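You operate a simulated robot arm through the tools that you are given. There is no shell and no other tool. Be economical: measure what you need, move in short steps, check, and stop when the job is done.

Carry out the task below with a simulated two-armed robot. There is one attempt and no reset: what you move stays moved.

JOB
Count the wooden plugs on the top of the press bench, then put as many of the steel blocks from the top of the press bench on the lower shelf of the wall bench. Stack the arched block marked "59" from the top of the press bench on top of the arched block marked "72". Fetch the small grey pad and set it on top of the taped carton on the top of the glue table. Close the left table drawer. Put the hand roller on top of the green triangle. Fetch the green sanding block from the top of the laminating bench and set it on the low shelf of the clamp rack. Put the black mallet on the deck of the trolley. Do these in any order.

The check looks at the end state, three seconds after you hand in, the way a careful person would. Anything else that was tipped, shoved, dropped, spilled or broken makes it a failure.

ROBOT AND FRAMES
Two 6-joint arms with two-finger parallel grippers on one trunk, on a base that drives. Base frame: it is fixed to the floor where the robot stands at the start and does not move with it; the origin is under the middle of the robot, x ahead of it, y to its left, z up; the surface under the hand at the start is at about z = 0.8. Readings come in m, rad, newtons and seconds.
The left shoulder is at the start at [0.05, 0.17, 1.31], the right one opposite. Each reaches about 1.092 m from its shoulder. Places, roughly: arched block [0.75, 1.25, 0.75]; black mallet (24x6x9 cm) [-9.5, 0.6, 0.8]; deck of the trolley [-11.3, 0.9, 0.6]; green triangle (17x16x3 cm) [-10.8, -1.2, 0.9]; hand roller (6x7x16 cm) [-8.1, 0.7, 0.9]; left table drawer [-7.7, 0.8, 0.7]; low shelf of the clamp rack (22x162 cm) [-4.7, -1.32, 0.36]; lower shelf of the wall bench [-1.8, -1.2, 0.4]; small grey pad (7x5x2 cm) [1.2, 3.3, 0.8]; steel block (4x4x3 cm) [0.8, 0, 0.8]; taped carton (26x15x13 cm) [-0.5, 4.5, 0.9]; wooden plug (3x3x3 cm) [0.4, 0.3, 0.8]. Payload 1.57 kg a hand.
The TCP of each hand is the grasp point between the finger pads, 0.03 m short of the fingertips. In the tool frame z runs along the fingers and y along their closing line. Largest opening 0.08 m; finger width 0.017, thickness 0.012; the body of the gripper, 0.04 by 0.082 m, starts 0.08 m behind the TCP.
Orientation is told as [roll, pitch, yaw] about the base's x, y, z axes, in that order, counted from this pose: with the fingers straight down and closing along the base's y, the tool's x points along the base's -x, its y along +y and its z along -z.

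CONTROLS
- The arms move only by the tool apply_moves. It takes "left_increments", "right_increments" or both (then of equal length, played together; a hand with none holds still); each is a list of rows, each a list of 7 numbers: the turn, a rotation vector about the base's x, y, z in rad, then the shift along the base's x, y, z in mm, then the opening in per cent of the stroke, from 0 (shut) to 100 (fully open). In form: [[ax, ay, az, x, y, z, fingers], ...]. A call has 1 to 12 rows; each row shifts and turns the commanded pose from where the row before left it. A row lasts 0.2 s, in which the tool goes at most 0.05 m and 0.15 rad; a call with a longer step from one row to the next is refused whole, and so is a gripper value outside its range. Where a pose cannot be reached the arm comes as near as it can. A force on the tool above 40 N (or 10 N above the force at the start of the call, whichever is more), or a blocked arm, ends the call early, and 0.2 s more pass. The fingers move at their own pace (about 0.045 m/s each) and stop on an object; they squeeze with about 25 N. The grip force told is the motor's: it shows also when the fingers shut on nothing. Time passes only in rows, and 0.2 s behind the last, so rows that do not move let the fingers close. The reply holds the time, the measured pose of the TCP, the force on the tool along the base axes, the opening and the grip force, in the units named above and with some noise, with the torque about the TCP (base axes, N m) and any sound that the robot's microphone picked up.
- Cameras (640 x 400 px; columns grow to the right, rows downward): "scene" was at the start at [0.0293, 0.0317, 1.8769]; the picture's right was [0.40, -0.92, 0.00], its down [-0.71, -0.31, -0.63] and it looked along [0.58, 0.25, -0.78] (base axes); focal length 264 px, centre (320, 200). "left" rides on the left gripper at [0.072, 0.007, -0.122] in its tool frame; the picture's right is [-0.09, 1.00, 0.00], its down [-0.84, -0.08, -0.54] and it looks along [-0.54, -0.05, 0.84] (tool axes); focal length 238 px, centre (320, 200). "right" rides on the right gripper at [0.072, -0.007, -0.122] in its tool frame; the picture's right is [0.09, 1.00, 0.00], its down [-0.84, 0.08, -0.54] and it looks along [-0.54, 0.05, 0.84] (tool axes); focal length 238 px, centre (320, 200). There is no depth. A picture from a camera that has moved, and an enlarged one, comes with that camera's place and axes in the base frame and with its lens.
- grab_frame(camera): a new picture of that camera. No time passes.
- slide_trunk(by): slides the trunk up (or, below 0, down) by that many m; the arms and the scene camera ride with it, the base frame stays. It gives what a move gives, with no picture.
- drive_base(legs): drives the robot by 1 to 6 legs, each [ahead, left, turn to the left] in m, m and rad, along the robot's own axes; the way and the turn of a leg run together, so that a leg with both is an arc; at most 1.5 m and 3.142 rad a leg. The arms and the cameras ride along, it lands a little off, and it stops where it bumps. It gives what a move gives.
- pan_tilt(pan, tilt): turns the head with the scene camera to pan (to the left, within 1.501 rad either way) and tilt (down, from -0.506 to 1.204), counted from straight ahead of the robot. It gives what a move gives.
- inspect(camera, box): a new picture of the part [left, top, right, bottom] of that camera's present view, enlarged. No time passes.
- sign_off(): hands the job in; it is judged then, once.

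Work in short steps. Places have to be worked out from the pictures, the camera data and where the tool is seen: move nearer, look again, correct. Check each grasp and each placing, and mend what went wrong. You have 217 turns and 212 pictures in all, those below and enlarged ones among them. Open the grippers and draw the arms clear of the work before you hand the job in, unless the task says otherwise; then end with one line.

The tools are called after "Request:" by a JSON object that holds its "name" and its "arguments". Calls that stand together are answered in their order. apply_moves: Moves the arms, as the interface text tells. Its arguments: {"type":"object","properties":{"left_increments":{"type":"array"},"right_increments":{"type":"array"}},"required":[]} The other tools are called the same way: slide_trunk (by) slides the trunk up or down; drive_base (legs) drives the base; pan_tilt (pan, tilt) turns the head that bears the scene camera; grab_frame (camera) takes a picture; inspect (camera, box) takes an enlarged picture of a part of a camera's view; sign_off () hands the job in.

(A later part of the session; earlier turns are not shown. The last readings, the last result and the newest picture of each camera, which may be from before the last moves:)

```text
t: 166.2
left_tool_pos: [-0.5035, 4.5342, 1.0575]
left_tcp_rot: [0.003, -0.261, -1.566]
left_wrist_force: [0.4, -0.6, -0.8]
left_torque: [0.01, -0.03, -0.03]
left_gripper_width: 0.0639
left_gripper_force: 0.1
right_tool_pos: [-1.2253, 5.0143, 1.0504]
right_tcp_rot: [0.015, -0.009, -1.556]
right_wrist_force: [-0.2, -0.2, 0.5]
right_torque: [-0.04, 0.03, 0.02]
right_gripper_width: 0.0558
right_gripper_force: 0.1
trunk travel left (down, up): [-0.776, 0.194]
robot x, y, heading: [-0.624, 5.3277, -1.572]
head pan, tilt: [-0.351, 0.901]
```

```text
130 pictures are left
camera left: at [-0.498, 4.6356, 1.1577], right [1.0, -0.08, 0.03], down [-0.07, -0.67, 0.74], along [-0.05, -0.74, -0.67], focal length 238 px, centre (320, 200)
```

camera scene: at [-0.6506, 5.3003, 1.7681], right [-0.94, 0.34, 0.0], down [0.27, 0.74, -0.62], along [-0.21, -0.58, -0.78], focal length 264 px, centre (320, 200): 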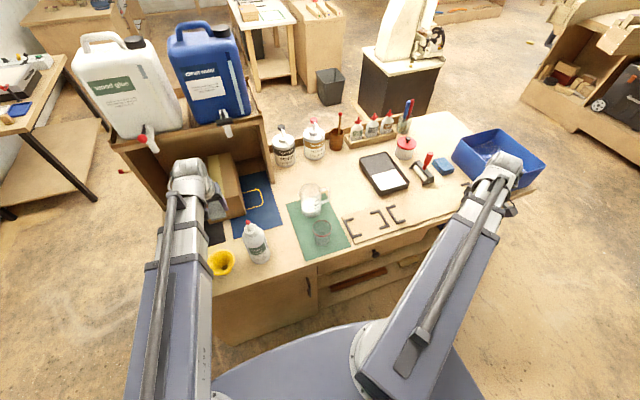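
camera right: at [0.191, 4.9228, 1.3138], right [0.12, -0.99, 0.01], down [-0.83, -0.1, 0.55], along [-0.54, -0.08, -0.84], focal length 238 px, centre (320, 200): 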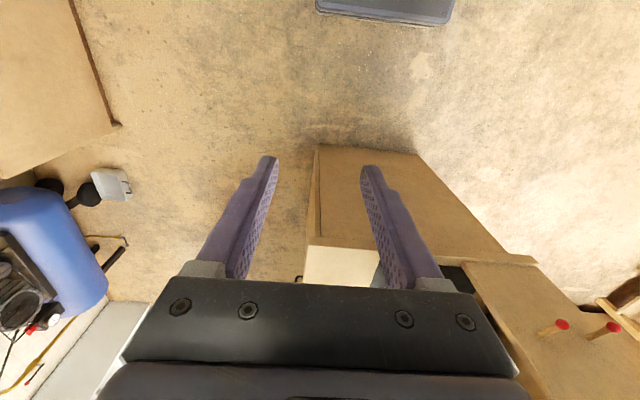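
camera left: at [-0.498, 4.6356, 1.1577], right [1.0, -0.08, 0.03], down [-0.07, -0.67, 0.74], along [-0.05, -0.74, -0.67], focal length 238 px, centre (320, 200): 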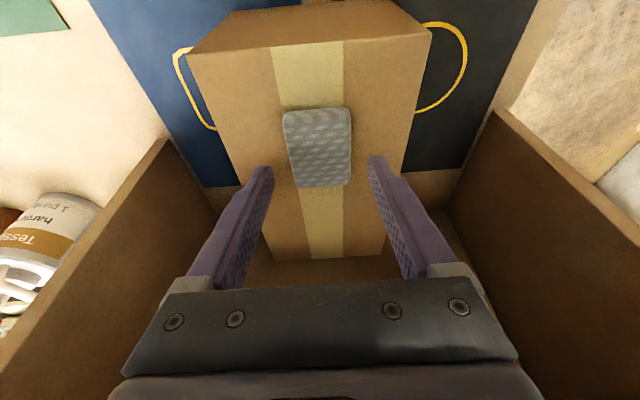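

Pad lies flat on the carton. I withdraw along +y, raise the trunk, and survey the room to the west for the laminating bench.

Request:
{"name": "apply_moves", "arguments": {"left_increments": [[0, 0, 0, 0, 35, 0, 80], [0, 0, 0, 0, 35, 0, 80], [0, 0, 0, 2, 35, 0, 80], [0, 0, 0, 5, 35, 0, 80], [0, 0, 0, 5, 35, 0, 80], [0, 0, 0, 5, 35, 0, 80], [0, 0, 0, 5, 35, 0, 80]]}}

Request:
{"name": "slide_trunk", "arguments": {"by": 0.15}}

Request:
{"name": "apply_moves", "arguments": {"left_increments": [[0.13, 0, 0, 0, 0, 0, 100], [0.13, 0, 0, 0, 0, 0, 100]]}}

Request:
{"name": "pan_tilt", "arguments": {"pan": -1.2, "tilt": 0.35}}

Request:
{"name": "grab_frame", "arguments": {"camera": "scene"}}

Request:
{"name": "pan_tilt", "arguments": {"pan": -0.3, "tilt": 0.35}}

Request:
{"name": "grab_frame", "arguments": {"camera": "scene"}}

```text
t: 167.8
left_tool_pos: [-0.4818, 4.7816, 1.0576]
left_tcp_rot: [0.002, -0.261, -1.565]
left_wrist_force: [-0.4, -0.6, -0.8]
left_torque: [0.03, 0.01, 0.03]
left_gripper_width: 0.0641
left_gripper_force: 0.0
right_tool_pos: [-1.2247, 5.0146, 1.0495]
right_tcp_rot: [0.015, -0.007, -1.557]
right_wrist_force: [0.8, 0.3, -0.5]
right_torque: [0.03, -0.01, 0.01]
right_gripper_width: 0.0559
right_gripper_force: 0.0
trunk travel left (down, up): [-0.776, 0.194]
robot x, y, heading: [-0.6272, 5.3331, -1.569]
head pan, tilt: [-0.351, 0.901]
```

```text
t: 169.6
left_tool_pos: [-0.4808, 4.7805, 1.2078]
left_tcp_rot: [0.001, -0.263, -1.566]
left_wrist_force: [-0.3, -1.0, 0.4]
left_torque: [-0.02, -0.04, 0.01]
left_gripper_width: 0.0641
left_gripper_force: 0.1
right_tool_pos: [-1.226, 5.0141, 1.2008]
right_tcp_rot: [0.016, -0.01, -1.556]
right_wrist_force: [0.0, 0.6, -0.2]
right_torque: [0.02, 0.02, 0.03]
right_gripper_width: 0.0559
right_gripper_force: 0.1
trunk travel left (down, up): [-0.926, 0.044]
robot x, y, heading: [-0.6211, 5.3291, -1.567]
head pan, tilt: [-0.351, 0.901]
```

```text
t: 170.2
left_tool_pos: [-0.4804, 4.7795, 1.1996]
left_tcp_rot: [0.004, 0.001, -1.567]
left_wrist_force: [0.2, 0.7, 0.5]
left_torque: [-0.02, 0.0, 0.01]
left_gripper_width: 0.0802
left_gripper_force: 0.1
left hand out of reach, approached as far as the arm can: row 1
right_tool_pos: [-1.2253, 5.0136, 1.2008]
right_tcp_rot: [0.017, -0.008, -1.556]
right_wrist_force: [0.0, -1.4, 0.3]
right_torque: [-0.01, 0.01, -0.03]
right_gripper_width: 0.056
right_gripper_force: 0.1
trunk travel left (down, up): [-0.926, 0.044]
robot x, y, heading: [-0.6202, 5.3294, -1.572]
head pan, tilt: [-0.351, 0.901]
```

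```text
t: 171.4
left_tool_pos: [-0.4801, 4.7797, 1.201]
left_tcp_rot: [0.002, -0.001, -1.565]
left_wrist_force: [0.4, 0.7, 0.9]
left_torque: [0.0, 0.02, 0.02]
left_gripper_width: 0.0799
left_gripper_force: 0.1
right_tool_pos: [-1.2248, 5.013, 1.2007]
right_tcp_rot: [0.016, -0.009, -1.555]
right_wrist_force: [0.8, 0.6, -0.3]
right_torque: [-0.01, 0.0, -0.01]
right_gripper_width: 0.0558
right_gripper_force: 0.0
trunk travel left (down, up): [-0.926, 0.044]
robot x, y, heading: [-0.6228, 5.3267, -1.568]
head pan, tilt: [-1.201, 0.351]
```

```text
129 pictures are left
camera scene: at [-0.7116, 5.3371, 1.924], right [-0.36, 0.93, 0.0], down [0.32, 0.13, -0.94], along [-0.87, -0.34, -0.34], focal length 264 px, centre (320, 200)
```

scene: 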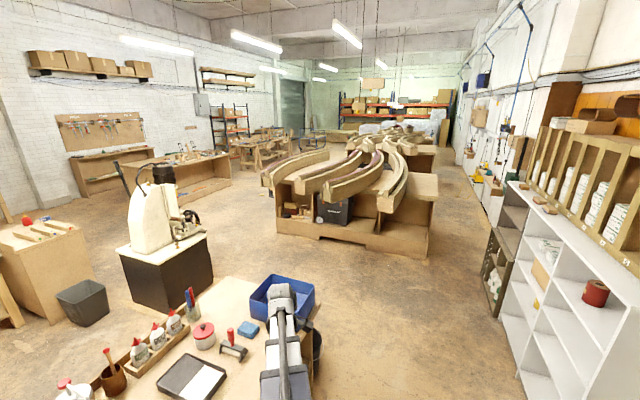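

```text
t: 172.6
left_tool_pos: [-0.4814, 4.7798, 1.1992]
left_tcp_rot: [0.002, -0.003, -1.564]
left_wrist_force: [0.1, 0.3, 0.6]
left_torque: [0.0, 0.0, -0.01]
left_gripper_width: 0.0798
left_gripper_force: 0.1
right_tool_pos: [-1.2259, 5.0139, 1.1999]
right_tcp_rot: [0.018, -0.01, -1.554]
right_wrist_force: [0.1, 0.2, 0.1]
right_torque: [-0.02, 0.02, -0.03]
right_gripper_width: 0.0557
right_gripper_force: 0.2
trunk travel left (down, up): [-0.926, 0.044]
robot x, y, heading: [-0.6267, 5.3324, -1.568]
head pan, tilt: [-0.3, 0.351]
```

```text
128 pictures are left
camera scene: at [-0.6522, 5.282, 1.9241], right [-0.96, 0.29, 0.0], down [0.1, 0.33, -0.94], along [-0.28, -0.9, -0.34], focal length 264 px, centre (320, 200)
```

scene: 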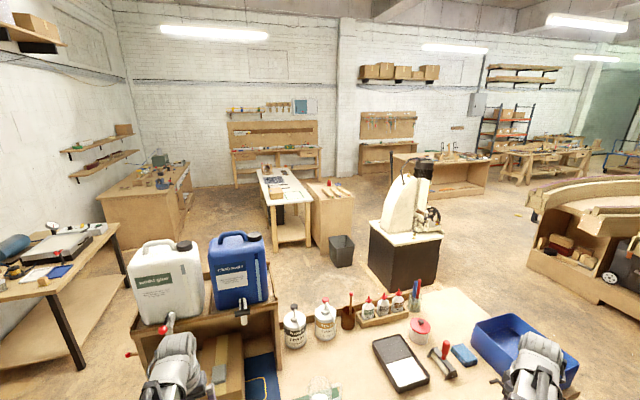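

Laminating bench is probably the island bench near (−4.5,1.2) facing the clamp rack. First the steel blocks: I tuck the right hand in and drive around to the press bench.

Request:
{"name": "apply_moves", "arguments": {"right_increments": [[0, 0, 0, 38, -20, 0, 100], [0, 0, 0, 38, -20, 0, 100], [0, 0, 0, 38, -20, 0, 100], [0, 0, 0, 38, -20, 0, 100], [0, 0, 0, 38, -20, 0, 100], [0, 0, 0, 38, -20, 0, 100], [0, 0, 0, 38, -20, 0, 100], [0, 0, 0, 38, -20, 0, 100], [0, 0, 0, 38, -20, 0, 100], [0, 0, 0, 38, -20, 0, 100]]}}

Request:
{"name": "drive_base", "arguments": {"legs": [[0, 0.98, 0], [1.4, 0, 0], [0, -0.35, 0], [1.5, 0, 0], [1.2, 0, 0]]}}

Request:
{"name": "pan_tilt", "arguments": {"pan": 0.0, "tilt": 0.5}}

Request:
{"name": "grab_frame", "arguments": {"camera": "scene"}}

```text
t: 174.8
left_tool_pos: [-0.4797, 4.7795, 1.1997]
left_tcp_rot: [0.002, 0.0, -1.565]
left_wrist_force: [-0.4, 0.3, -0.4]
left_torque: [-0.02, 0.03, -0.01]
left_gripper_width: 0.08
left_gripper_force: 0.0
right_tool_pos: [-0.8413, 4.8138, 1.1999]
right_tcp_rot: [0.015, -0.009, -1.557]
right_wrist_force: [-0.1, 0.5, 0.9]
right_torque: [-0.01, 0.0, -0.02]
right_gripper_width: 0.0799
right_gripper_force: 0.1
trunk travel left (down, up): [-0.926, 0.044]
robot x, y, heading: [-0.6257, 5.3275, -1.572]
head pan, tilt: [-0.3, 0.351]
```

```text
t: 200.8
left_tool_pos: [-0.0034, 0.7191, 1.2004]
left_tcp_rot: [0.002, -0.002, -1.633]
left_wrist_force: [0.3, -0.8, 0.4]
left_torque: [0.04, 0.02, 0.0]
left_gripper_width: 0.08
left_gripper_force: 0.1
right_tool_pos: [-0.3618, 0.7774, 1.2007]
right_tcp_rot: [0.015, -0.007, -1.62]
right_wrist_force: [-0.1, -0.3, -0.2]
right_torque: [0.03, 0.01, 0.0]
right_gripper_width: 0.0798
right_gripper_force: 0.0
trunk travel left (down, up): [-0.926, 0.044]
robot x, y, heading: [-0.11, 1.2793, -1.637]
head pan, tilt: [-0.3, 0.351]
```

```text
t: 201.6
left_tool_pos: [-0.002, 0.72, 1.2001]
left_tcp_rot: [0.001, -0.001, -1.63]
left_wrist_force: [-0.1, -0.5, -0.1]
left_torque: [0.01, 0.01, -0.02]
left_gripper_width: 0.0802
left_gripper_force: 0.1
right_tool_pos: [-0.3608, 0.7792, 1.2006]
right_tcp_rot: [0.015, -0.008, -1.618]
right_wrist_force: [0.5, 0.8, 0.3]
right_torque: [-0.01, 0.0, 0.04]
right_gripper_width: 0.0801
right_gripper_force: 0.1
trunk travel left (down, up): [-0.926, 0.044]
robot x, y, heading: [-0.1089, 1.2781, -1.629]
head pan, tilt: [0.0, 0.499]
```

```text
127 pictures are left
camera scene: at [-0.1139, 1.2284, 1.9104], right [-1.0, 0.06, 0.0], down [0.03, 0.48, -0.88], along [-0.06, -0.88, -0.48], focal length 264 px, centre (320, 200)
```

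scene: 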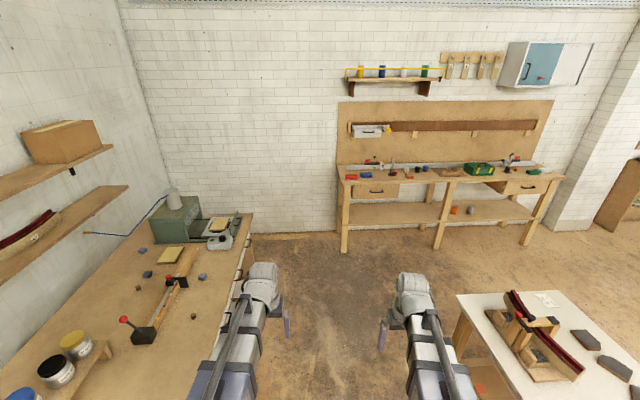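

I check beneath the riser for hidden plugs: lower the trunk (hands are off the bench) so the camera looks in from low.

Request:
{"name": "slide_trunk", "arguments": {"by": -0.85}}

Request:
{"name": "pan_tilt", "arguments": {"pan": 1.15, "tilt": 0.12}}

Request:
{"name": "inspect", "arguments": {"camera": "scene", "box": [120, 100, 520, 300]}}

```text
refused: -0.85 is not a number from -0.4 to 0.4
```

```text
t: 203.0
left_tool_pos: [-0.0025, 0.7197, 1.2001]
left_tcp_rot: [0.001, -0.001, -1.631]
left_wrist_force: [-0.7, -0.2, 0.4]
left_torque: [0.03, -0.01, 0.02]
left_gripper_width: 0.08
left_gripper_force: 0.1
right_tool_pos: [-0.3609, 0.7784, 1.1999]
right_tcp_rot: [0.015, -0.009, -1.619]
right_wrist_force: [0.2, -0.1, 0.6]
right_torque: [0.01, 0.0, -0.03]
right_gripper_width: 0.0799
right_gripper_force: 0.1
trunk travel left (down, up): [-0.926, 0.044]
robot x, y, heading: [-0.1078, 1.2821, -1.634]
head pan, tilt: [1.15, 0.12]
```

```text
1.60 times, centred on (320, 200) of scene
camera zoom: at [-0.0264, 1.2761, 1.9455], right [-0.47, -0.89, 0.0], down [-0.11, 0.06, -0.99], along [0.88, -0.46, -0.12], focal length 423 px, centre (320, 200)
```

zoom: 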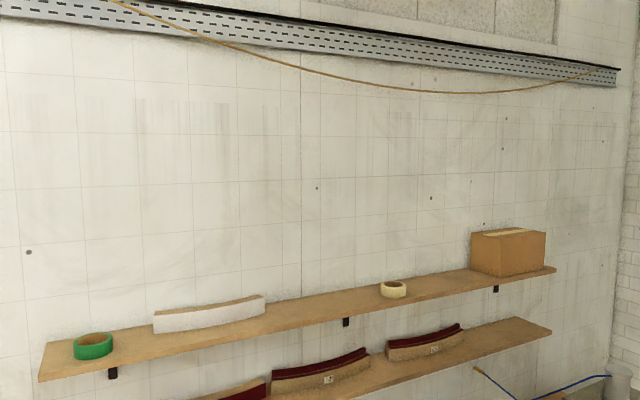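

The slide is limited to 0.4 per call; I do two.

Request:
{"name": "slide_trunk", "arguments": {"by": -0.4}}

Request:
{"name": "slide_trunk", "arguments": {"by": -0.4}}

Request:
{"name": "inspect", "arguments": {"camera": "scene", "box": [160, 140, 480, 340]}}

```text
t: 206.8
left_tool_pos: [-0.003, 0.7205, 0.8002]
left_tcp_rot: [0.003, -0.001, -1.63]
left_wrist_force: [0.6, 0.2, 0.2]
left_torque: [-0.02, 0.04, -0.02]
left_gripper_width: 0.08
left_gripper_force: 0.1
right_tool_pos: [-0.3611, 0.7804, 0.8003]
right_tcp_rot: [0.015, -0.009, -1.618]
right_wrist_force: [-0.4, 0.0, 0.2]
right_torque: [-0.01, 0.04, 0.0]
right_gripper_width: 0.08
right_gripper_force: 0.0
trunk travel left (down, up): [-0.526, 0.444]
robot x, y, heading: [-0.1084, 1.2795, -1.628]
head pan, tilt: [1.15, 0.12]
```

```text
t: 210.7
left_tool_pos: [-0.0022, 0.7197, 0.3996]
left_tcp_rot: [0.002, -0.001, -1.63]
left_wrist_force: [0.6, -0.1, 0.5]
left_torque: [-0.03, -0.02, -0.03]
left_gripper_width: 0.0797
left_gripper_force: 0.1
right_tool_pos: [-0.3616, 0.7783, 0.4007]
right_tcp_rot: [0.017, -0.009, -1.619]
right_wrist_force: [-0.4, -0.4, 0.4]
right_torque: [0.01, -0.04, 0.0]
right_gripper_width: 0.0799
right_gripper_force: 0.1
trunk travel left (down, up): [-0.126, 0.844]
robot x, y, heading: [-0.1112, 1.2763, -1.636]
head pan, tilt: [1.15, 0.12]
```

```text
2.00 times, centred on (320, 240) of scene
camera zoom: at [-0.0264, 1.2762, 1.1456], right [-0.46, -0.89, 0.0], down [-0.11, 0.06, -0.99], along [0.88, -0.46, -0.12], focal length 529 px, centre (320, 120)
```

zoom: 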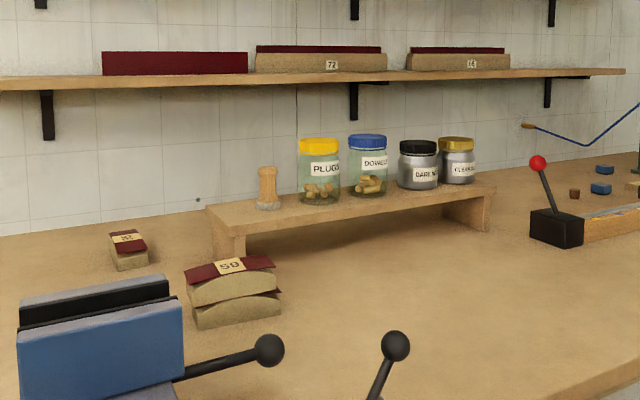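

Nothing under the riser: the count is 2 plugs. I raise the trunk and go in front of the steel blocks (heading 0, y≈0).

Request:
{"name": "slide_trunk", "arguments": {"by": 0.4}}

Request:
{"name": "slide_trunk", "arguments": {"by": 0.4}}

Request:
{"name": "drive_base", "arguments": {"legs": [[0, 0, 1.633], [0, -1.27, 0]]}}

Request:
{"name": "grab_frame", "arguments": {"camera": "left"}}

Request:
{"name": "grab_frame", "arguments": {"camera": "right"}}

```text
t: 214.5
left_tool_pos: [-0.0033, 0.7212, 0.8003]
left_tcp_rot: [0.001, 0.0, -1.631]
left_wrist_force: [0.0, -1.0, -0.5]
left_torque: [0.01, 0.01, -0.07]
left_gripper_width: 0.08
left_gripper_force: 0.0
right_tool_pos: [-0.361, 0.7794, 0.8]
right_tcp_rot: [0.016, -0.01, -1.62]
right_wrist_force: [-0.2, -0.1, 0.7]
right_torque: [0.04, 0.02, 0.02]
right_gripper_width: 0.0801
right_gripper_force: 0.1
trunk travel left (down, up): [-0.526, 0.444]
robot x, y, heading: [-0.1113, 1.2762, -1.632]
head pan, tilt: [1.15, 0.12]
```

```text
t: 218.3
left_tool_pos: [-0.0027, 0.7203, 1.2007]
left_tcp_rot: [0.003, -0.001, -1.63]
left_wrist_force: [-0.5, 0.4, 0.0]
left_torque: [0.02, 0.01, -0.02]
left_gripper_width: 0.08
left_gripper_force: 0.2
right_tool_pos: [-0.3605, 0.7784, 1.2]
right_tcp_rot: [0.016, -0.01, -1.619]
right_wrist_force: [0.6, 0.2, -0.3]
right_torque: [0.0, 0.01, 0.0]
right_gripper_width: 0.0801
right_gripper_force: 0.0
trunk travel left (down, up): [-0.926, 0.044]
robot x, y, heading: [-0.1086, 1.2772, -1.633]
head pan, tilt: [1.15, 0.12]
```

```text
t: 228.7
left_tool_pos: [0.4507, 0.1502, 1.2003]
left_tcp_rot: [0.003, -0.001, 0.014]
left_wrist_force: [-0.2, 0.0, 0.0]
left_torque: [0.02, -0.03, -0.02]
left_gripper_width: 0.0801
left_gripper_force: 0.0
right_tool_pos: [0.4195, -0.2105, 1.2013]
right_tcp_rot: [0.016, -0.009, 0.024]
right_wrist_force: [-0.1, -0.2, 0.0]
right_torque: [-0.01, 0.01, 0.06]
right_gripper_width: 0.08
right_gripper_force: 0.2
trunk travel left (down, up): [-0.926, 0.044]
robot x, y, heading: [-0.098, 0.0038, 0.008]
head pan, tilt: [1.15, 0.12]
```

```text
124 pictures are left
camera left: at [0.3786, 0.1557, 1.323], right [0.08, 1.0, 0.0], down [0.84, -0.07, 0.54], along [0.54, -0.04, -0.84], focal length 238 px, centre (320, 200)
```

left: 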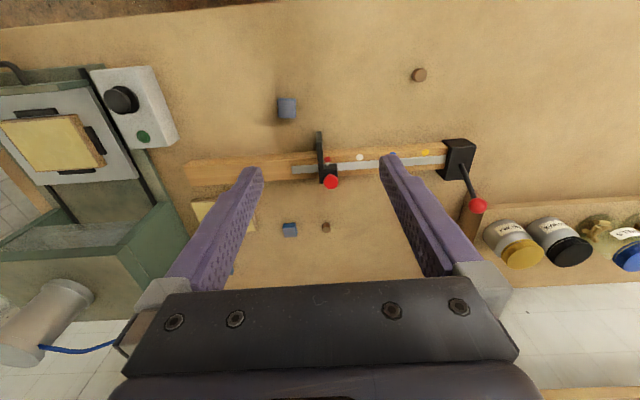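

```text
123 pictures are left
camera right: at [0.3455, -0.2217, 1.3222], right [-0.12, 0.99, 0.01], down [0.83, 0.09, 0.55], along [0.54, 0.08, -0.84], focal length 238 px, centre (320, 200)
```

right: 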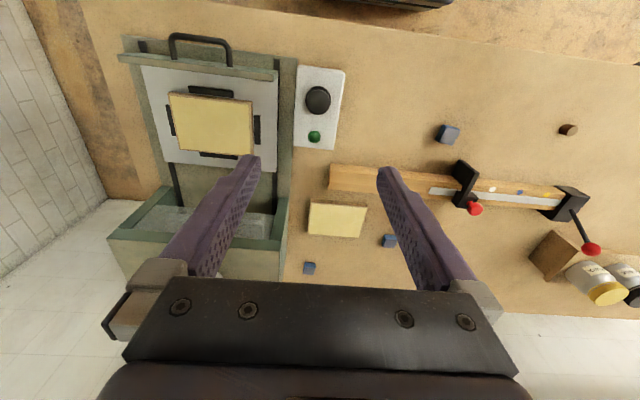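

A≈(0.470,0.088), B≈(0.762,0.047). I move the left hand aside and the right hand over B, then lower.

Request:
{"name": "apply_moves", "arguments": {"left_increments": [[0, 0, 0, -6, 30, 0, 100], [0, 0, 0, -6, 30, 0, 100], [0, 0, 0, -6, 30, 0, 100], [0, 0, 0, -6, 30, 0, 100], [0, 0, 0, -6, 30, 0, 100], [0, 0, 0, -6, 30, 0, 100], [0, 0, 0, -6, 30, 0, 100], [0, 0, 0, -6, 30, 0, 100], [0, 0, 0, 0, 10, 0, 100], [0, 0, 0, 0, 0, 0, 100]], "right_increments": [[0, 0, 0, 34, 25, 0, 100], [0, 0, 0, 34, 25, 0, 100], [0, 0, 0, 34, 25, 0, 100], [0, 0, 0, 34, 25, 0, 100], [0, 0, 0, 34, 25, 0, 100], [0, 0, 0, 34, 25, 0, 100], [0, 0, 0, 34, 25, 0, 100], [0, 0, 0, 34, 25, 0, 100], [0, 0, 0, 34, 25, 0, 100], [0, 0, 0, 34, 30, 0, 100]]}}

Request:
{"name": "slide_trunk", "arguments": {"by": -0.22}}

Request:
{"name": "grab_frame", "arguments": {"camera": "right"}}

Request:
{"name": "pan_tilt", "arguments": {"pan": 0.3, "tilt": 0.8}}

Request:
{"name": "grab_frame", "arguments": {"camera": "scene"}}

```text
t: 230.9
left_tool_pos: [0.4049, 0.4016, 1.1986]
left_tcp_rot: [0.002, 0.001, 0.015]
left_wrist_force: [-1.1, 0.3, 0.0]
left_torque: [0.0, -0.01, -0.02]
left_gripper_width: 0.08
left_gripper_force: 0.0
right_tool_pos: [0.7577, 0.0455, 1.1988]
right_tcp_rot: [0.013, -0.006, 0.024]
right_wrist_force: [-0.1, 0.1, -0.1]
right_torque: [-0.02, 0.0, 0.0]
right_gripper_width: 0.08
right_gripper_force: 0.0
trunk travel left (down, up): [-0.926, 0.044]
robot x, y, heading: [-0.098, 0.003, 0.009]
head pan, tilt: [1.15, 0.12]
```

```text
t: 233.3
left_tool_pos: [0.4041, 0.3996, 0.9802]
left_tcp_rot: [0.002, -0.001, 0.014]
left_wrist_force: [-0.4, 0.2, 0.0]
left_torque: [-0.01, -0.05, 0.0]
left_gripper_width: 0.0802
left_gripper_force: 0.0
right_tool_pos: [0.7566, 0.0443, 0.9802]
right_tcp_rot: [0.016, -0.008, 0.025]
right_wrist_force: [-0.4, -0.3, 0.0]
right_torque: [-0.01, 0.0, -0.05]
right_gripper_width: 0.0799
right_gripper_force: 0.0
trunk travel left (down, up): [-0.706, 0.264]
robot x, y, heading: [-0.0941, 0.0047, 0.014]
head pan, tilt: [1.15, 0.12]
```

```text
122 pictures are left
camera right: at [0.6826, 0.0327, 1.1024], right [-0.12, 0.99, 0.01], down [0.83, 0.09, 0.55], along [0.54, 0.08, -0.84], focal length 238 px, centre (320, 200)
```

right: 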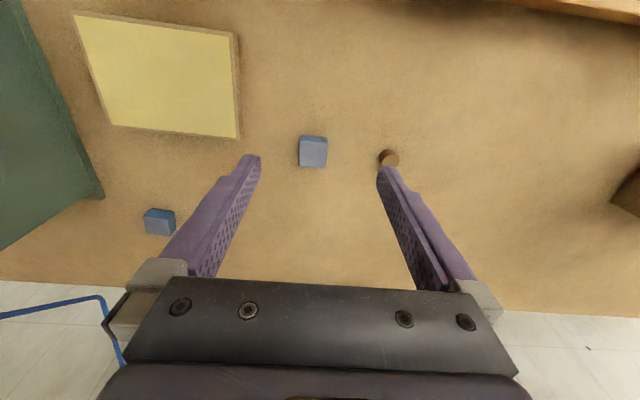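

```text
t: 234.4
left_tool_pos: [0.4044, 0.3999, 0.9807]
left_tcp_rot: [0.002, 0.001, 0.014]
left_wrist_force: [1.0, 0.2, 0.3]
left_torque: [0.04, -0.03, 0.0]
left_gripper_width: 0.08
left_gripper_force: 0.0
right_tool_pos: [0.7573, 0.0432, 0.9806]
right_tcp_rot: [0.018, -0.009, 0.023]
right_wrist_force: [-0.3, -0.6, -0.1]
right_torque: [-0.03, 0.02, -0.02]
right_gripper_width: 0.08
right_gripper_force: 0.1
trunk travel left (down, up): [-0.706, 0.264]
robot x, y, heading: [-0.0997, 0.004, 0.018]
head pan, tilt: [0.3, 0.799]
```

```text
121 pictures are left
camera scene: at [-0.0609, 0.0283, 1.6645], right [0.31, -0.95, 0.0], down [-0.68, -0.22, -0.7], along [0.66, 0.21, -0.72], focal length 264 px, centre (320, 200)
```

scene: 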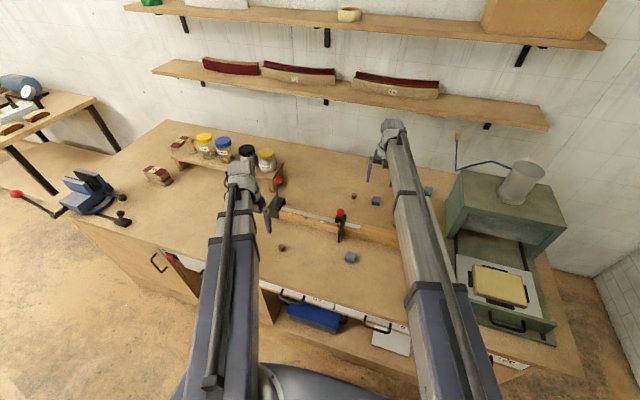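

I shift the right hand over B, narrow the opening a bit (a plug is next to it), and lower 0.07.

Request:
{"name": "apply_moves", "arguments": {"right_increments": [[0, 0, 0, 25, -3, 0, 80], [0, 0, 0, 0, 0, 0, 80]]}}

Request:
{"name": "slide_trunk", "arguments": {"by": -0.07}}

Request:
{"name": "grab_frame", "arguments": {"camera": "right"}}

```text
t: 235.0
left_tool_pos: [0.4036, 0.4006, 0.9801]
left_tcp_rot: [0.003, -0.002, 0.014]
left_wrist_force: [0.0, -0.7, 0.0]
left_torque: [-0.02, -0.03, 0.02]
left_gripper_width: 0.0799
left_gripper_force: 0.1
right_tool_pos: [0.7822, 0.0418, 0.98]
right_tcp_rot: [0.016, -0.008, 0.025]
right_wrist_force: [0.8, 0.2, 0.1]
right_torque: [0.0, -0.02, -0.01]
right_gripper_width: 0.0637
right_gripper_force: 0.1
trunk travel left (down, up): [-0.706, 0.264]
robot x, y, heading: [-0.0979, 0.0018, 0.017]
head pan, tilt: [0.3, 0.799]
```

```text
t: 236.1
left_tool_pos: [0.4036, 0.4001, 0.9092]
left_tcp_rot: [0.002, -0.001, 0.015]
left_wrist_force: [-1.0, -1.2, 0.4]
left_torque: [0.01, 0.01, -0.02]
left_gripper_width: 0.08
left_gripper_force: 0.1
right_tool_pos: [0.7828, 0.0414, 0.9103]
right_tcp_rot: [0.016, -0.008, 0.025]
right_wrist_force: [-0.9, 0.1, 0.1]
right_torque: [-0.03, 0.02, 0.0]
right_gripper_width: 0.0638
right_gripper_force: 0.0
trunk travel left (down, up): [-0.636, 0.334]
robot x, y, heading: [-0.1022, 0.003, 0.012]
head pan, tilt: [0.3, 0.799]
```

```text
120 pictures are left
camera right: at [0.7085, 0.031, 1.0324], right [-0.12, 0.99, 0.01], down [0.83, 0.09, 0.55], along [0.55, 0.08, -0.83], focal length 238 px, centre (320, 200)
```

right: 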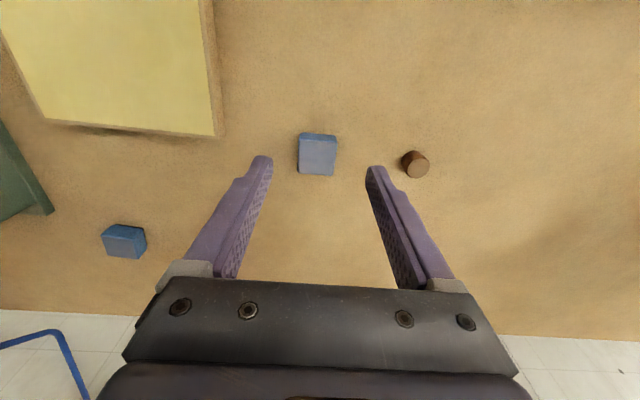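

I lower 0.03 more and re-measure the block height from its apparent size.

Request:
{"name": "slide_trunk", "arguments": {"by": -0.035}}

Request:
{"name": "grab_frame", "arguments": {"camera": "right"}}

Request:
{"name": "inspect", "arguments": {"camera": "scene", "box": [320, 110, 440, 230]}}

```text
t: 236.9
left_tool_pos: [0.4041, 0.3996, 0.8745]
left_tcp_rot: [-0.001, -0.003, 0.015]
left_wrist_force: [-0.4, -0.7, -0.3]
left_torque: [0.02, 0.01, 0.03]
left_gripper_width: 0.0801
left_gripper_force: 0.2
right_tool_pos: [0.7815, 0.0413, 0.8772]
right_tcp_rot: [0.016, -0.009, 0.024]
right_wrist_force: [0.0, 0.5, 0.0]
right_torque: [0.03, -0.02, 0.0]
right_gripper_width: 0.0642
right_gripper_force: 0.0
trunk travel left (down, up): [-0.601, 0.369]
robot x, y, heading: [-0.0951, 0.0024, 0.008]
head pan, tilt: [0.3, 0.799]
```

```text
119 pictures are left
camera right: at [0.7086, 0.031, 0.9974], right [-0.12, 0.99, 0.01], down [0.83, 0.09, 0.55], along [0.55, 0.08, -0.83], focal length 238 px, centre (320, 200)
```

right: 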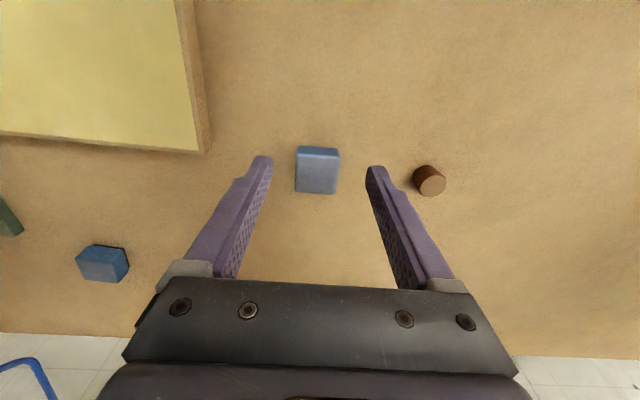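

```text
3.33 times, centred on (380, 170) of scene
camera zoom: at [-0.0611, 0.0281, 1.5594], right [0.31, -0.95, 0.0], down [-0.68, -0.22, -0.7], along [0.66, 0.21, -0.72], focal length 882 px, centre (120, 300)
```

zoom: 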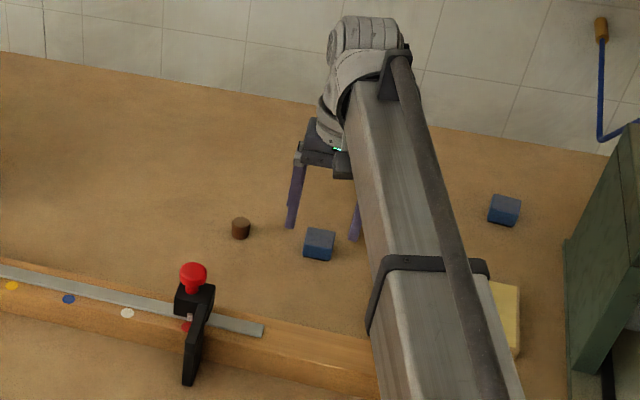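

Block top is ≈0.81 (bench ≈0.78), centre (0.80,0.043). The left hand hovers by a plug, so I move it away first, and trim the right hand in x.

Request:
{"name": "apply_moves", "arguments": {"left_increments": [[0, 0, 0, -5, 40, 0, 100], [0, 0, 0, -5, 40, 0, 100], [0, 0, 0, -5, 40, 0, 100]], "right_increments": [[0, 0, 0, 8, 0, 0, 80], [0, 0, 0, 8, 1, 0, 80], [0, 0, 0, 0, 0, 0, 80]]}}

Request:
{"name": "slide_trunk", "arguments": {"by": -0.035}}

Request:
{"name": "grab_frame", "arguments": {"camera": "right"}}

Request:
{"name": "grab_frame", "arguments": {"camera": "scene"}}

```text
t: 237.7
left_tool_pos: [0.3896, 0.5227, 0.8764]
left_tcp_rot: [0.002, 0.002, 0.015]
left_wrist_force: [0.0, -0.5, 0.2]
left_torque: [-0.01, -0.03, 0.03]
left_gripper_width: 0.08
left_gripper_force: 0.1
right_tool_pos: [0.7991, 0.0428, 0.8756]
right_tcp_rot: [0.016, -0.008, 0.025]
right_wrist_force: [0.0, -0.4, -0.5]
right_torque: [0.02, 0.02, -0.02]
right_gripper_width: 0.064
right_gripper_force: 0.1
trunk travel left (down, up): [-0.601, 0.369]
robot x, y, heading: [-0.0928, 0.0062, 0.016]
head pan, tilt: [0.3, 0.799]
```

```text
t: 238.5
left_tool_pos: [0.3897, 0.5228, 0.8403]
left_tcp_rot: [0.003, -0.003, 0.014]
left_wrist_force: [-0.1, -0.1, -0.2]
left_torque: [0.04, -0.02, 0.0]
left_gripper_width: 0.08
left_gripper_force: 0.1
right_tool_pos: [0.7992, 0.0422, 0.8398]
right_tcp_rot: [0.017, -0.008, 0.024]
right_wrist_force: [0.1, 0.3, -0.7]
right_torque: [-0.01, -0.04, 0.01]
right_gripper_width: 0.0642
right_gripper_force: 0.0
trunk travel left (down, up): [-0.566, 0.404]
robot x, y, heading: [-0.0972, 0.0005, 0.009]
head pan, tilt: [0.3, 0.799]
```

```text
117 pictures are left
camera right: at [0.7247, 0.0322, 0.9624], right [-0.12, 0.99, 0.01], down [0.83, 0.09, 0.55], along [0.54, 0.08, -0.83], focal length 238 px, centre (320, 200)
```

right: 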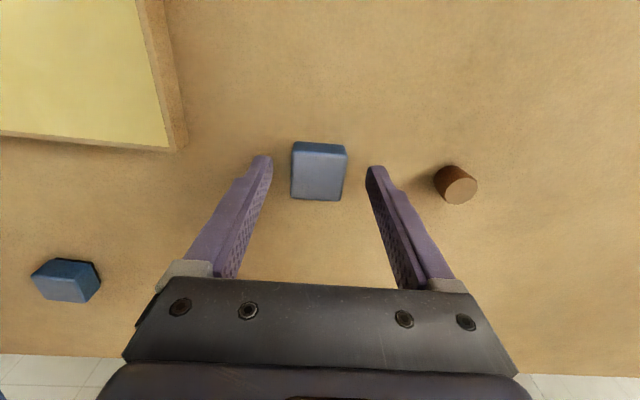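

```text
116 pictures are left
camera scene: at [-0.0611, 0.0281, 1.5244], right [0.31, -0.95, 0.0], down [-0.68, -0.22, -0.7], along [0.66, 0.21, -0.72], focal length 264 px, centre (320, 200)
```

scene: 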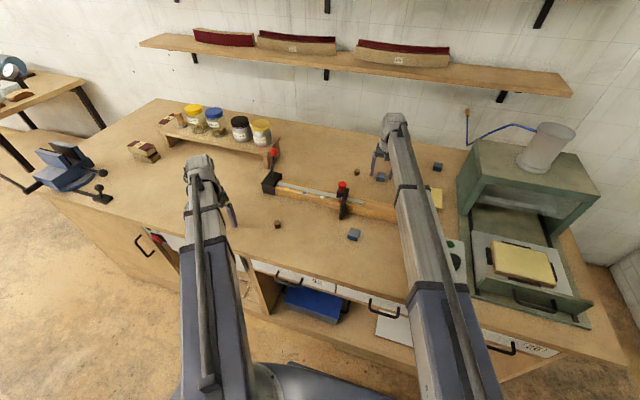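

Aligned (a further 5 mm in x). I lower 0.022 and close.

Request:
{"name": "apply_moves", "arguments": {"right_increments": [[0, 0, 0, 5, 0, 0, 80], [0, 0, 0, 0, 0, 0, 80]]}}

Request:
{"name": "slide_trunk", "arguments": {"by": -0.022}}

Request:
{"name": "apply_moves", "arguments": {"right_increments": [[0, 0, 0, 0, 0, 0, 0], [0, 0, 0, 0, 0, 0, 0], [0, 0, 0, 0, 0, 0, 0], [0, 0, 0, 0, 0, 0, 0], [0, 0, 0, 0, 0, 0, 0]]}}

Request:
{"name": "slide_trunk", "arguments": {"by": 0.09}}

Request:
{"name": "grab_frame", "arguments": {"camera": "right"}}

```text
t: 239.1
left_tool_pos: [0.3894, 0.5233, 0.8401]
left_tcp_rot: [0.002, -0.001, 0.015]
left_wrist_force: [0.2, 0.1, 0.5]
left_torque: [-0.06, -0.03, 0.0]
left_gripper_width: 0.08
left_gripper_force: 0.1
right_tool_pos: [0.804, 0.0437, 0.8401]
right_tcp_rot: [0.016, -0.008, 0.024]
right_wrist_force: [0.4, 0.4, -0.2]
right_torque: [-0.02, 0.0, 0.02]
right_gripper_width: 0.0641
right_gripper_force: 0.1
trunk travel left (down, up): [-0.566, 0.404]
robot x, y, heading: [-0.0982, 0.0049, 0.017]
head pan, tilt: [0.3, 0.799]
```

```text
t: 239.6
left_tool_pos: [0.389, 0.5208, 0.8288]
left_tcp_rot: [0.0, -0.002, 0.014]
left_wrist_force: [-4.1, -3.5, 12.4]
left_torque: [0.19, 0.22, 0.14]
left_gripper_width: 0.0787
left_gripper_force: 0.0
right_tool_pos: [0.8031, 0.0419, 0.8294]
right_tcp_rot: [0.013, -0.014, 0.027]
right_wrist_force: [-3.1, -0.3, 14.5]
right_torque: [-0.62, 0.24, -0.08]
right_gripper_width: 0.064
right_gripper_force: 0.0
trunk travel left (down, up): [-0.553, 0.417]
robot x, y, heading: [-0.0967, 0.0023, 0.016]
head pan, tilt: [0.3, 0.799]
stopped: the force on the tool passed its limit at 110 N (the readings are from after the stop); the commanded pose is now the measured one
```

```text
t: 240.8
left_tool_pos: [0.3901, 0.5211, 0.8295]
left_tcp_rot: [0.002, -0.004, 0.014]
left_wrist_force: [-9.1, 0.0, 15.9]
left_torque: [-0.6, 0.41, -0.38]
left_gripper_width: 0.0794
left_gripper_force: 0.0
right_tool_pos: [0.8042, 0.0409, 0.8297]
right_tcp_rot: [0.014, -0.014, 0.027]
right_wrist_force: [2.3, -12.8, 11.1]
right_torque: [-0.76, -0.03, 0.09]
right_gripper_width: 0.0356
right_gripper_force: 25.4
trunk travel left (down, up): [-0.553, 0.417]
robot x, y, heading: [-0.0942, 0.0001, 0.011]
head pan, tilt: [0.3, 0.799]
```

```text
t: 242.0
left_tool_pos: [0.3913, 0.5218, 0.9183]
left_tcp_rot: [0.001, -0.003, 0.014]
left_wrist_force: [0.4, -0.3, 0.5]
left_torque: [0.02, -0.02, 0.03]
left_gripper_width: 0.0802
left_gripper_force: 0.0
right_tool_pos: [0.8053, 0.0432, 0.918]
right_tcp_rot: [0.013, -0.009, 0.025]
right_wrist_force: [-0.3, -0.1, -1.9]
right_torque: [-0.01, -0.01, 0.02]
right_gripper_width: 0.0357
right_gripper_force: 25.2
trunk travel left (down, up): [-0.643, 0.327]
robot x, y, heading: [-0.0994, 0.006, 0.011]
head pan, tilt: [0.3, 0.799]
```

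```text
115 pictures are left
camera right: at [0.7312, 0.0324, 1.0396], right [-0.12, 0.99, 0.01], down [0.83, 0.09, 0.55], along [0.55, 0.08, -0.83], focal length 238 px, centre (320, 200)
```

right: 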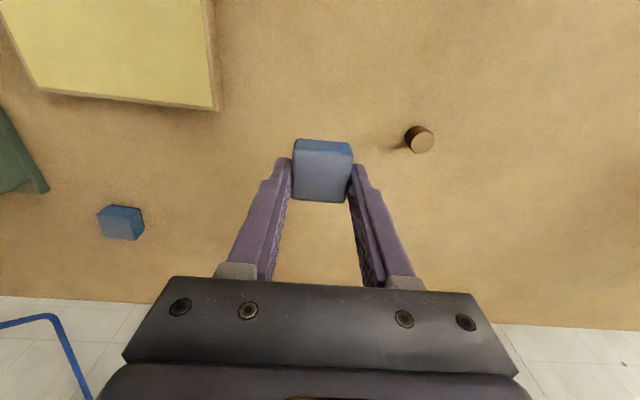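

B is held (bench surface is z=0.80). I raise, withdraw the right hand off the bench front, then bring the left hand over A.

Request:
{"name": "slide_trunk", "arguments": {"by": 0.2}}

Request:
{"name": "apply_moves", "arguments": {"right_increments": [[0, 0, 0, -48, -8, 0, 0], [0, 0, 0, -48, -8, 0, 0], [0, 0, 0, -48, -8, 0, 0], [0, 0, 0, -48, -8, 0, 0], [0, 0, 0, -48, -8, 0, 0], [0, 0, 0, -48, -8, 0, 0], [0, 0, 0, -40, -25, 0, 0], [0, 0, 0, -25, -40, 0, 0], [0, 0, 0, -20, -44, 0, 0], [0, 0, 0, -20, -44, 0, 0], [0, 0, 0, -20, -44, 0, 0], [0, 0, 0, -20, -44, 0, 0]]}}

Request:
{"name": "apply_moves", "arguments": {"left_increments": [[0, 0, 0, 9, -48, 0, 100], [0, 0, 0, 9, -48, 0, 100], [0, 0, 0, 9, -48, 0, 100], [0, 0, 0, 9, -48, 0, 100], [0, 0, 0, 9, -48, 0, 100], [0, 0, 0, 9, -48, 0, 100], [0, 0, 0, 9, -48, 0, 100], [0, 0, 0, 9, -48, 0, 100], [0, 0, 0, 9, -48, 0, 100]], "right_increments": [[0, 0, 0, -20, -44, 0, 0], [0, 0, 0, -20, -44, 0, 0], [0, 0, 0, -10, -44, 0, 0], [0, 0, 0, -10, -44, 0, 0], [0, 0, 0, -10, -40, 0, 0], [0, 0, 0, 0, -30, 0, 0], [0, 0, 0, 0, 0, 0, 0], [0, 0, 0, 0, 0, 0, 0], [0, 0, 0, 0, 0, 0, 0]]}}

Request:
{"name": "grab_frame", "arguments": {"camera": "left"}}

Request:
{"name": "grab_frame", "arguments": {"camera": "scene"}}

```text
t: 244.2
left_tool_pos: [0.3923, 0.523, 1.1187]
left_tcp_rot: [0.0, -0.005, 0.014]
left_wrist_force: [0.1, 0.2, -0.9]
left_torque: [0.0, -0.01, -0.03]
left_gripper_width: 0.0798
left_gripper_force: 0.1
right_tool_pos: [0.8059, 0.0419, 1.1174]
right_tcp_rot: [0.014, -0.01, 0.023]
right_wrist_force: [0.1, 0.3, -2.2]
right_torque: [0.01, -0.02, 0.03]
right_gripper_width: 0.0356
right_gripper_force: 24.8
trunk travel left (down, up): [-0.843, 0.127]
robot x, y, heading: [-0.093, 0.0048, 0.011]
head pan, tilt: [0.3, 0.799]
```

```text
t: 246.8
left_tool_pos: [0.3898, 0.5222, 1.1184]
left_tcp_rot: [0.001, -0.003, 0.013]
left_wrist_force: [-0.7, -0.2, 0.1]
left_torque: [-0.01, 0.02, 0.02]
left_gripper_width: 0.08
left_gripper_force: 0.1
right_tool_pos: [0.3723, -0.2462, 1.119]
right_tcp_rot: [0.017, -0.013, 0.027]
right_wrist_force: [-0.5, -0.9, -2.0]
right_torque: [0.04, -0.01, -0.02]
right_gripper_width: 0.0355
right_gripper_force: 25.0
trunk travel left (down, up): [-0.843, 0.127]
robot x, y, heading: [-0.0964, -0.001, 0.015]
head pan, tilt: [0.3, 0.799]
```

```text
t: 248.8
left_tool_pos: [0.4726, 0.087, 1.1175]
left_tcp_rot: [0.002, -0.003, 0.014]
left_wrist_force: [-0.7, 0.3, 0.1]
left_torque: [0.02, -0.05, 0.01]
left_gripper_width: 0.0799
left_gripper_force: 0.1
right_tool_pos: [0.305, -0.4936, 1.1179]
right_tcp_rot: [0.016, -0.01, 0.025]
right_wrist_force: [0.4, -0.1, -2.1]
right_torque: [0.01, -0.02, 0.03]
right_gripper_width: 0.0356
right_gripper_force: 24.9
trunk travel left (down, up): [-0.843, 0.127]
robot x, y, heading: [-0.0999, -0.0035, 0.012]
head pan, tilt: [0.3, 0.799]
```

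```text
114 pictures are left
camera left: at [0.4, 0.0913, 1.2405], right [0.08, 1.0, 0.0], down [0.84, -0.07, 0.54], along [0.54, -0.04, -0.84], focal length 238 px, centre (320, 200)
```

left: 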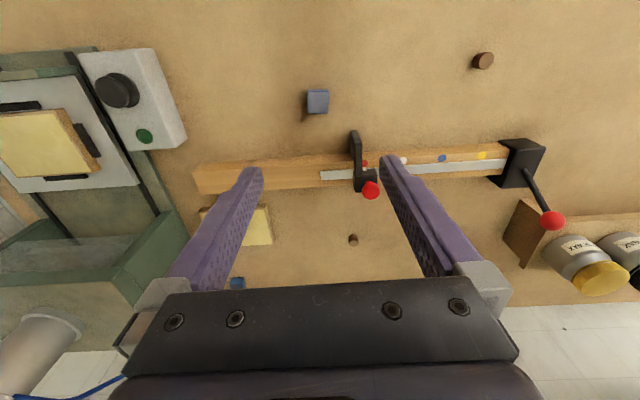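

```text
113 pictures are left
camera scene: at [-0.0603, 0.0272, 1.8023], right [0.31, -0.95, 0.0], down [-0.68, -0.22, -0.7], along [0.66, 0.21, -0.72], focal length 264 px, centre (320, 200)
```

scene: 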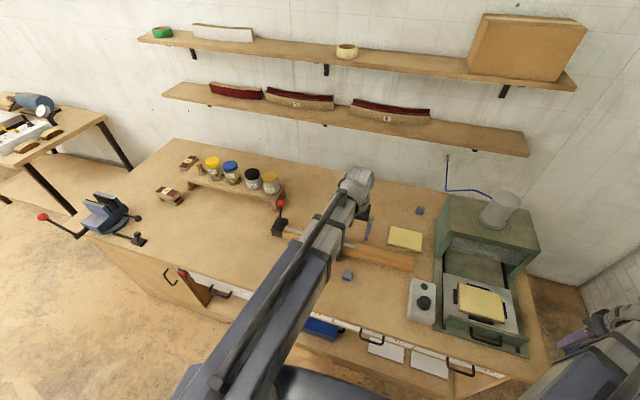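

A at ≈(0.473,0.082). I tuck the right hand clear of the bench front and lower the trunk 0.2.

Request:
{"name": "apply_moves", "arguments": {"left_increments": [[0, 0, 0, 0, -4, 0, 100], [0, 0, 0, 0, 0, 0, 100], [0, 0, 0, 0, 0, 0, 100], [0, 0, 0, 0, 0, 0, 100]], "right_increments": [[0, 0, 0, -25, -35, 0, 0], [0, 0, 0, -25, -35, 0, 0], [0, 0, 0, -25, -35, 0, 0], [0, 0, 0, -25, -25, 0, 0]]}}

Request:
{"name": "slide_trunk", "arguments": {"by": -0.21}}

Request:
{"name": "grab_frame", "arguments": {"camera": "left"}}

Request:
{"name": "grab_frame", "arguments": {"camera": "scene"}}

```text
t: 249.8
left_tool_pos: [0.4729, 0.0826, 1.1184]
left_tcp_rot: [0.001, -0.002, 0.014]
left_wrist_force: [0.2, 0.2, -0.5]
left_torque: [-0.03, -0.03, 0.0]
left_gripper_width: 0.0801
left_gripper_force: 0.1
right_tool_pos: [0.2009, -0.6216, 1.1174]
right_tcp_rot: [0.012, -0.011, 0.025]
right_wrist_force: [-0.5, 0.3, -1.4]
right_torque: [0.0, -0.01, 0.02]
right_gripper_width: 0.0358
right_gripper_force: 25.0
trunk travel left (down, up): [-0.843, 0.127]
robot x, y, heading: [-0.0999, 0.0039, 0.011]
head pan, tilt: [0.3, 0.799]
```

```text
t: 252.0
left_tool_pos: [0.4726, 0.0832, 0.9085]
left_tcp_rot: [0.0, -0.004, 0.014]
left_wrist_force: [0.2, 0.6, -0.3]
left_torque: [-0.04, -0.02, -0.01]
left_gripper_width: 0.0801
left_gripper_force: 0.0
right_tool_pos: [0.2019, -0.6218, 0.9088]
right_tcp_rot: [0.013, -0.012, 0.024]
right_wrist_force: [-0.1, 0.5, -2.7]
right_torque: [-0.03, 0.01, 0.0]
right_gripper_width: 0.0357
right_gripper_force: 24.5
trunk travel left (down, up): [-0.633, 0.337]
robot x, y, heading: [-0.0976, 0.0012, 0.007]
head pan, tilt: [0.3, 0.799]
```

```text
112 pictures are left
camera left: at [0.3996, 0.0888, 1.0306], right [0.08, 1.0, 0.0], down [0.84, -0.07, 0.54], along [0.54, -0.04, -0.84], focal length 238 px, centre (320, 200)
```

left: 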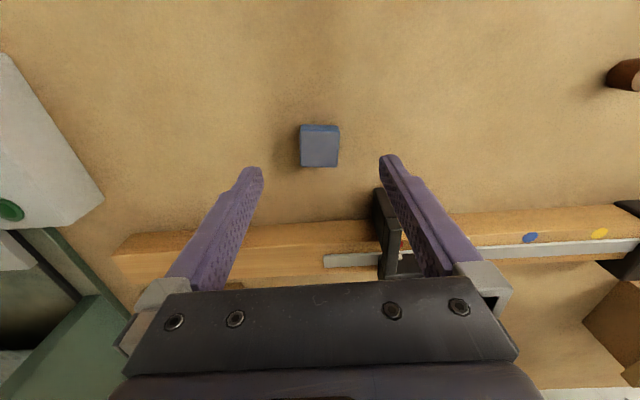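

```text
111 pictures are left
camera scene: at [-0.0606, 0.0281, 1.5923], right [0.31, -0.95, 0.0], down [-0.68, -0.22, -0.7], along [0.66, 0.21, -0.72], focal length 264 px, centre (320, 200)
```

scene: 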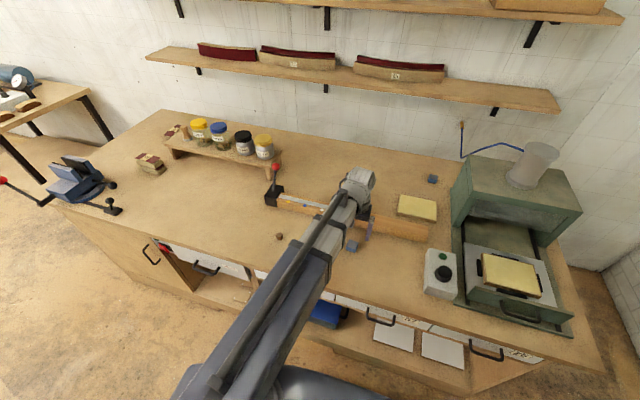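

Aligned. I lower 0.07 and close the left hand on A.

Request:
{"name": "slide_trunk", "arguments": {"by": -0.07}}

Request:
{"name": "apply_moves", "arguments": {"left_increments": [[0, 0, 0, 0, 0, 0, 0], [0, 0, 0, 0, 0, 0, 0], [0, 0, 0, 0, 0, 0, 0], [0, 0, 0, 0, 0, 0, 0], [0, 0, 0, 0, 0, 0, 0]]}}

Request:
{"name": "slide_trunk", "arguments": {"by": 0.28}}

Request:
{"name": "grab_frame", "arguments": {"camera": "left"}}

```text
t: 253.1
left_tool_pos: [0.4732, 0.0837, 0.8378]
left_tcp_rot: [0.0, -0.004, 0.015]
left_wrist_force: [-0.4, -0.4, -0.4]
left_torque: [0.0, -0.03, 0.02]
left_gripper_width: 0.08
left_gripper_force: 0.1
right_tool_pos: [0.2016, -0.6215, 0.8395]
right_tcp_rot: [0.014, -0.011, 0.023]
right_wrist_force: [-0.5, 0.3, -1.8]
right_torque: [0.01, -0.01, 0.0]
right_gripper_width: 0.0356
right_gripper_force: 24.9
trunk travel left (down, up): [-0.563, 0.407]
robot x, y, heading: [-0.0977, 0.0027, 0.012]
head pan, tilt: [0.3, 0.799]
```

```text
t: 254.3
left_tool_pos: [0.4723, 0.084, 0.8373]
left_tcp_rot: [0.0, -0.003, 0.014]
left_wrist_force: [0.0, -0.2, 3.3]
left_torque: [0.02, -0.02, -0.03]
left_gripper_width: 0.0355
left_gripper_force: 25.1
right_tool_pos: [0.2017, -0.6212, 0.8375]
right_tcp_rot: [0.012, -0.012, 0.026]
right_wrist_force: [-0.3, 0.1, -2.9]
right_torque: [0.03, 0.0, -0.01]
right_gripper_width: 0.0356
right_gripper_force: 24.6
trunk travel left (down, up): [-0.563, 0.407]
robot x, y, heading: [-0.0922, 0.0043, 0.014]
head pan, tilt: [0.3, 0.799]
```

```text
t: 257.1
left_tool_pos: [0.4731, 0.0839, 1.1182]
left_tcp_rot: [-0.001, -0.003, 0.014]
left_wrist_force: [-0.5, -0.1, -2.1]
left_torque: [-0.02, 0.02, 0.01]
left_gripper_width: 0.0357
left_gripper_force: 25.4
right_tool_pos: [0.2013, -0.6222, 1.1174]
right_tcp_rot: [0.014, -0.011, 0.026]
right_wrist_force: [-0.3, -0.2, -1.6]
right_torque: [0.01, -0.02, -0.01]
right_gripper_width: 0.0358
right_gripper_force: 25.0
trunk travel left (down, up): [-0.843, 0.127]
robot x, y, heading: [-0.0968, 0.0025, 0.015]
head pan, tilt: [0.3, 0.799]
```

```text
110 pictures are left
camera left: at [0.3998, 0.0888, 1.2404], right [0.08, 1.0, 0.0], down [0.84, -0.07, 0.54], along [0.54, -0.04, -0.84], focal length 238 px, centre (320, 200)
```

left: 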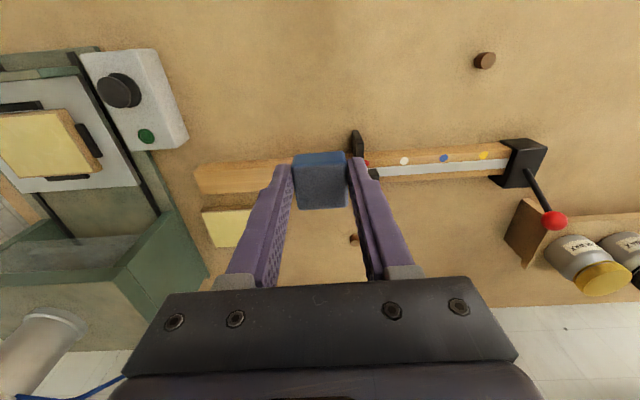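

Both blocks are held. Now to the wall bench: back off, turn to face −y, strafe to x≈−1.3.

Request:
{"name": "slide_trunk", "arguments": {"by": 0.08}}

Request:
{"name": "drive_base", "arguments": {"legs": [[-0.35, 0, 0], [0, 0, -1.583], [0.2, 0, 0], [0, -0.85, 0]]}}

Request:
{"name": "pan_tilt", "arguments": {"pan": 0.0, "tilt": 0.6}}

Request:
{"name": "grab_frame", "arguments": {"camera": "scene"}}

```text
t: 258.3
left_tool_pos: [0.4729, 0.0837, 1.198]
left_tcp_rot: [0.0, -0.004, 0.014]
left_wrist_force: [-0.2, 0.3, -2.0]
left_torque: [0.01, 0.02, 0.01]
left_gripper_width: 0.0357
left_gripper_force: 25.6
right_tool_pos: [0.2009, -0.6227, 1.1984]
right_tcp_rot: [0.015, -0.008, 0.026]
right_wrist_force: [0.4, -1.6, -1.7]
right_torque: [-0.01, -0.03, -0.03]
right_gripper_width: 0.0355
right_gripper_force: 25.4
trunk travel left (down, up): [-0.923, 0.047]
robot x, y, heading: [-0.1004, 0.002, 0.014]
head pan, tilt: [0.3, 0.799]
```

```text
t: 269.8
left_tool_pos: [-1.233, -0.7602, 1.1981]
left_tcp_rot: [0.0, -0.003, -1.58]
left_wrist_force: [-0.9, -0.1, -1.5]
left_torque: [0.01, 0.04, 0.01]
left_gripper_width: 0.0355
left_gripper_force: 24.7
right_tool_pos: [-1.9322, -0.4708, 1.1984]
right_tcp_rot: [0.017, -0.01, -1.569]
right_wrist_force: [0.1, 0.1, -2.6]
right_torque: [-0.01, -0.02, 0.0]
right_gripper_width: 0.0356
right_gripper_force: 24.7
trunk travel left (down, up): [-0.923, 0.047]
robot x, y, heading: [-1.2965, -0.1901, -1.587]
head pan, tilt: [0.3, 0.799]
```

```text
t: 270.6
left_tool_pos: [-1.2325, -0.7601, 1.1996]
left_tcp_rot: [0.0, -0.005, -1.582]
left_wrist_force: [-0.8, -0.1, -2.1]
left_torque: [0.02, 0.0, 0.0]
left_gripper_width: 0.0354
left_gripper_force: 25.9
right_tool_pos: [-1.9319, -0.4722, 1.1982]
right_tcp_rot: [0.014, -0.01, -1.568]
right_wrist_force: [0.3, -0.1, -1.8]
right_torque: [0.0, 0.0, -0.02]
right_gripper_width: 0.0358
right_gripper_force: 25.2
trunk travel left (down, up): [-0.923, 0.047]
robot x, y, heading: [-1.3019, -0.1892, -1.583]
head pan, tilt: [0.0, 0.6]
```

```text
109 pictures are left
camera scene: at [-1.3009, -0.2359, 1.8991], right [-1.0, 0.01, 0.0], down [0.01, 0.57, -0.82], along [-0.01, -0.82, -0.57], focal length 264 px, centre (320, 200)
```

scene: 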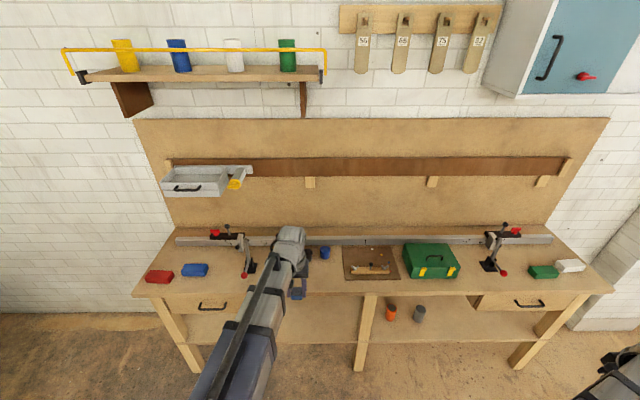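

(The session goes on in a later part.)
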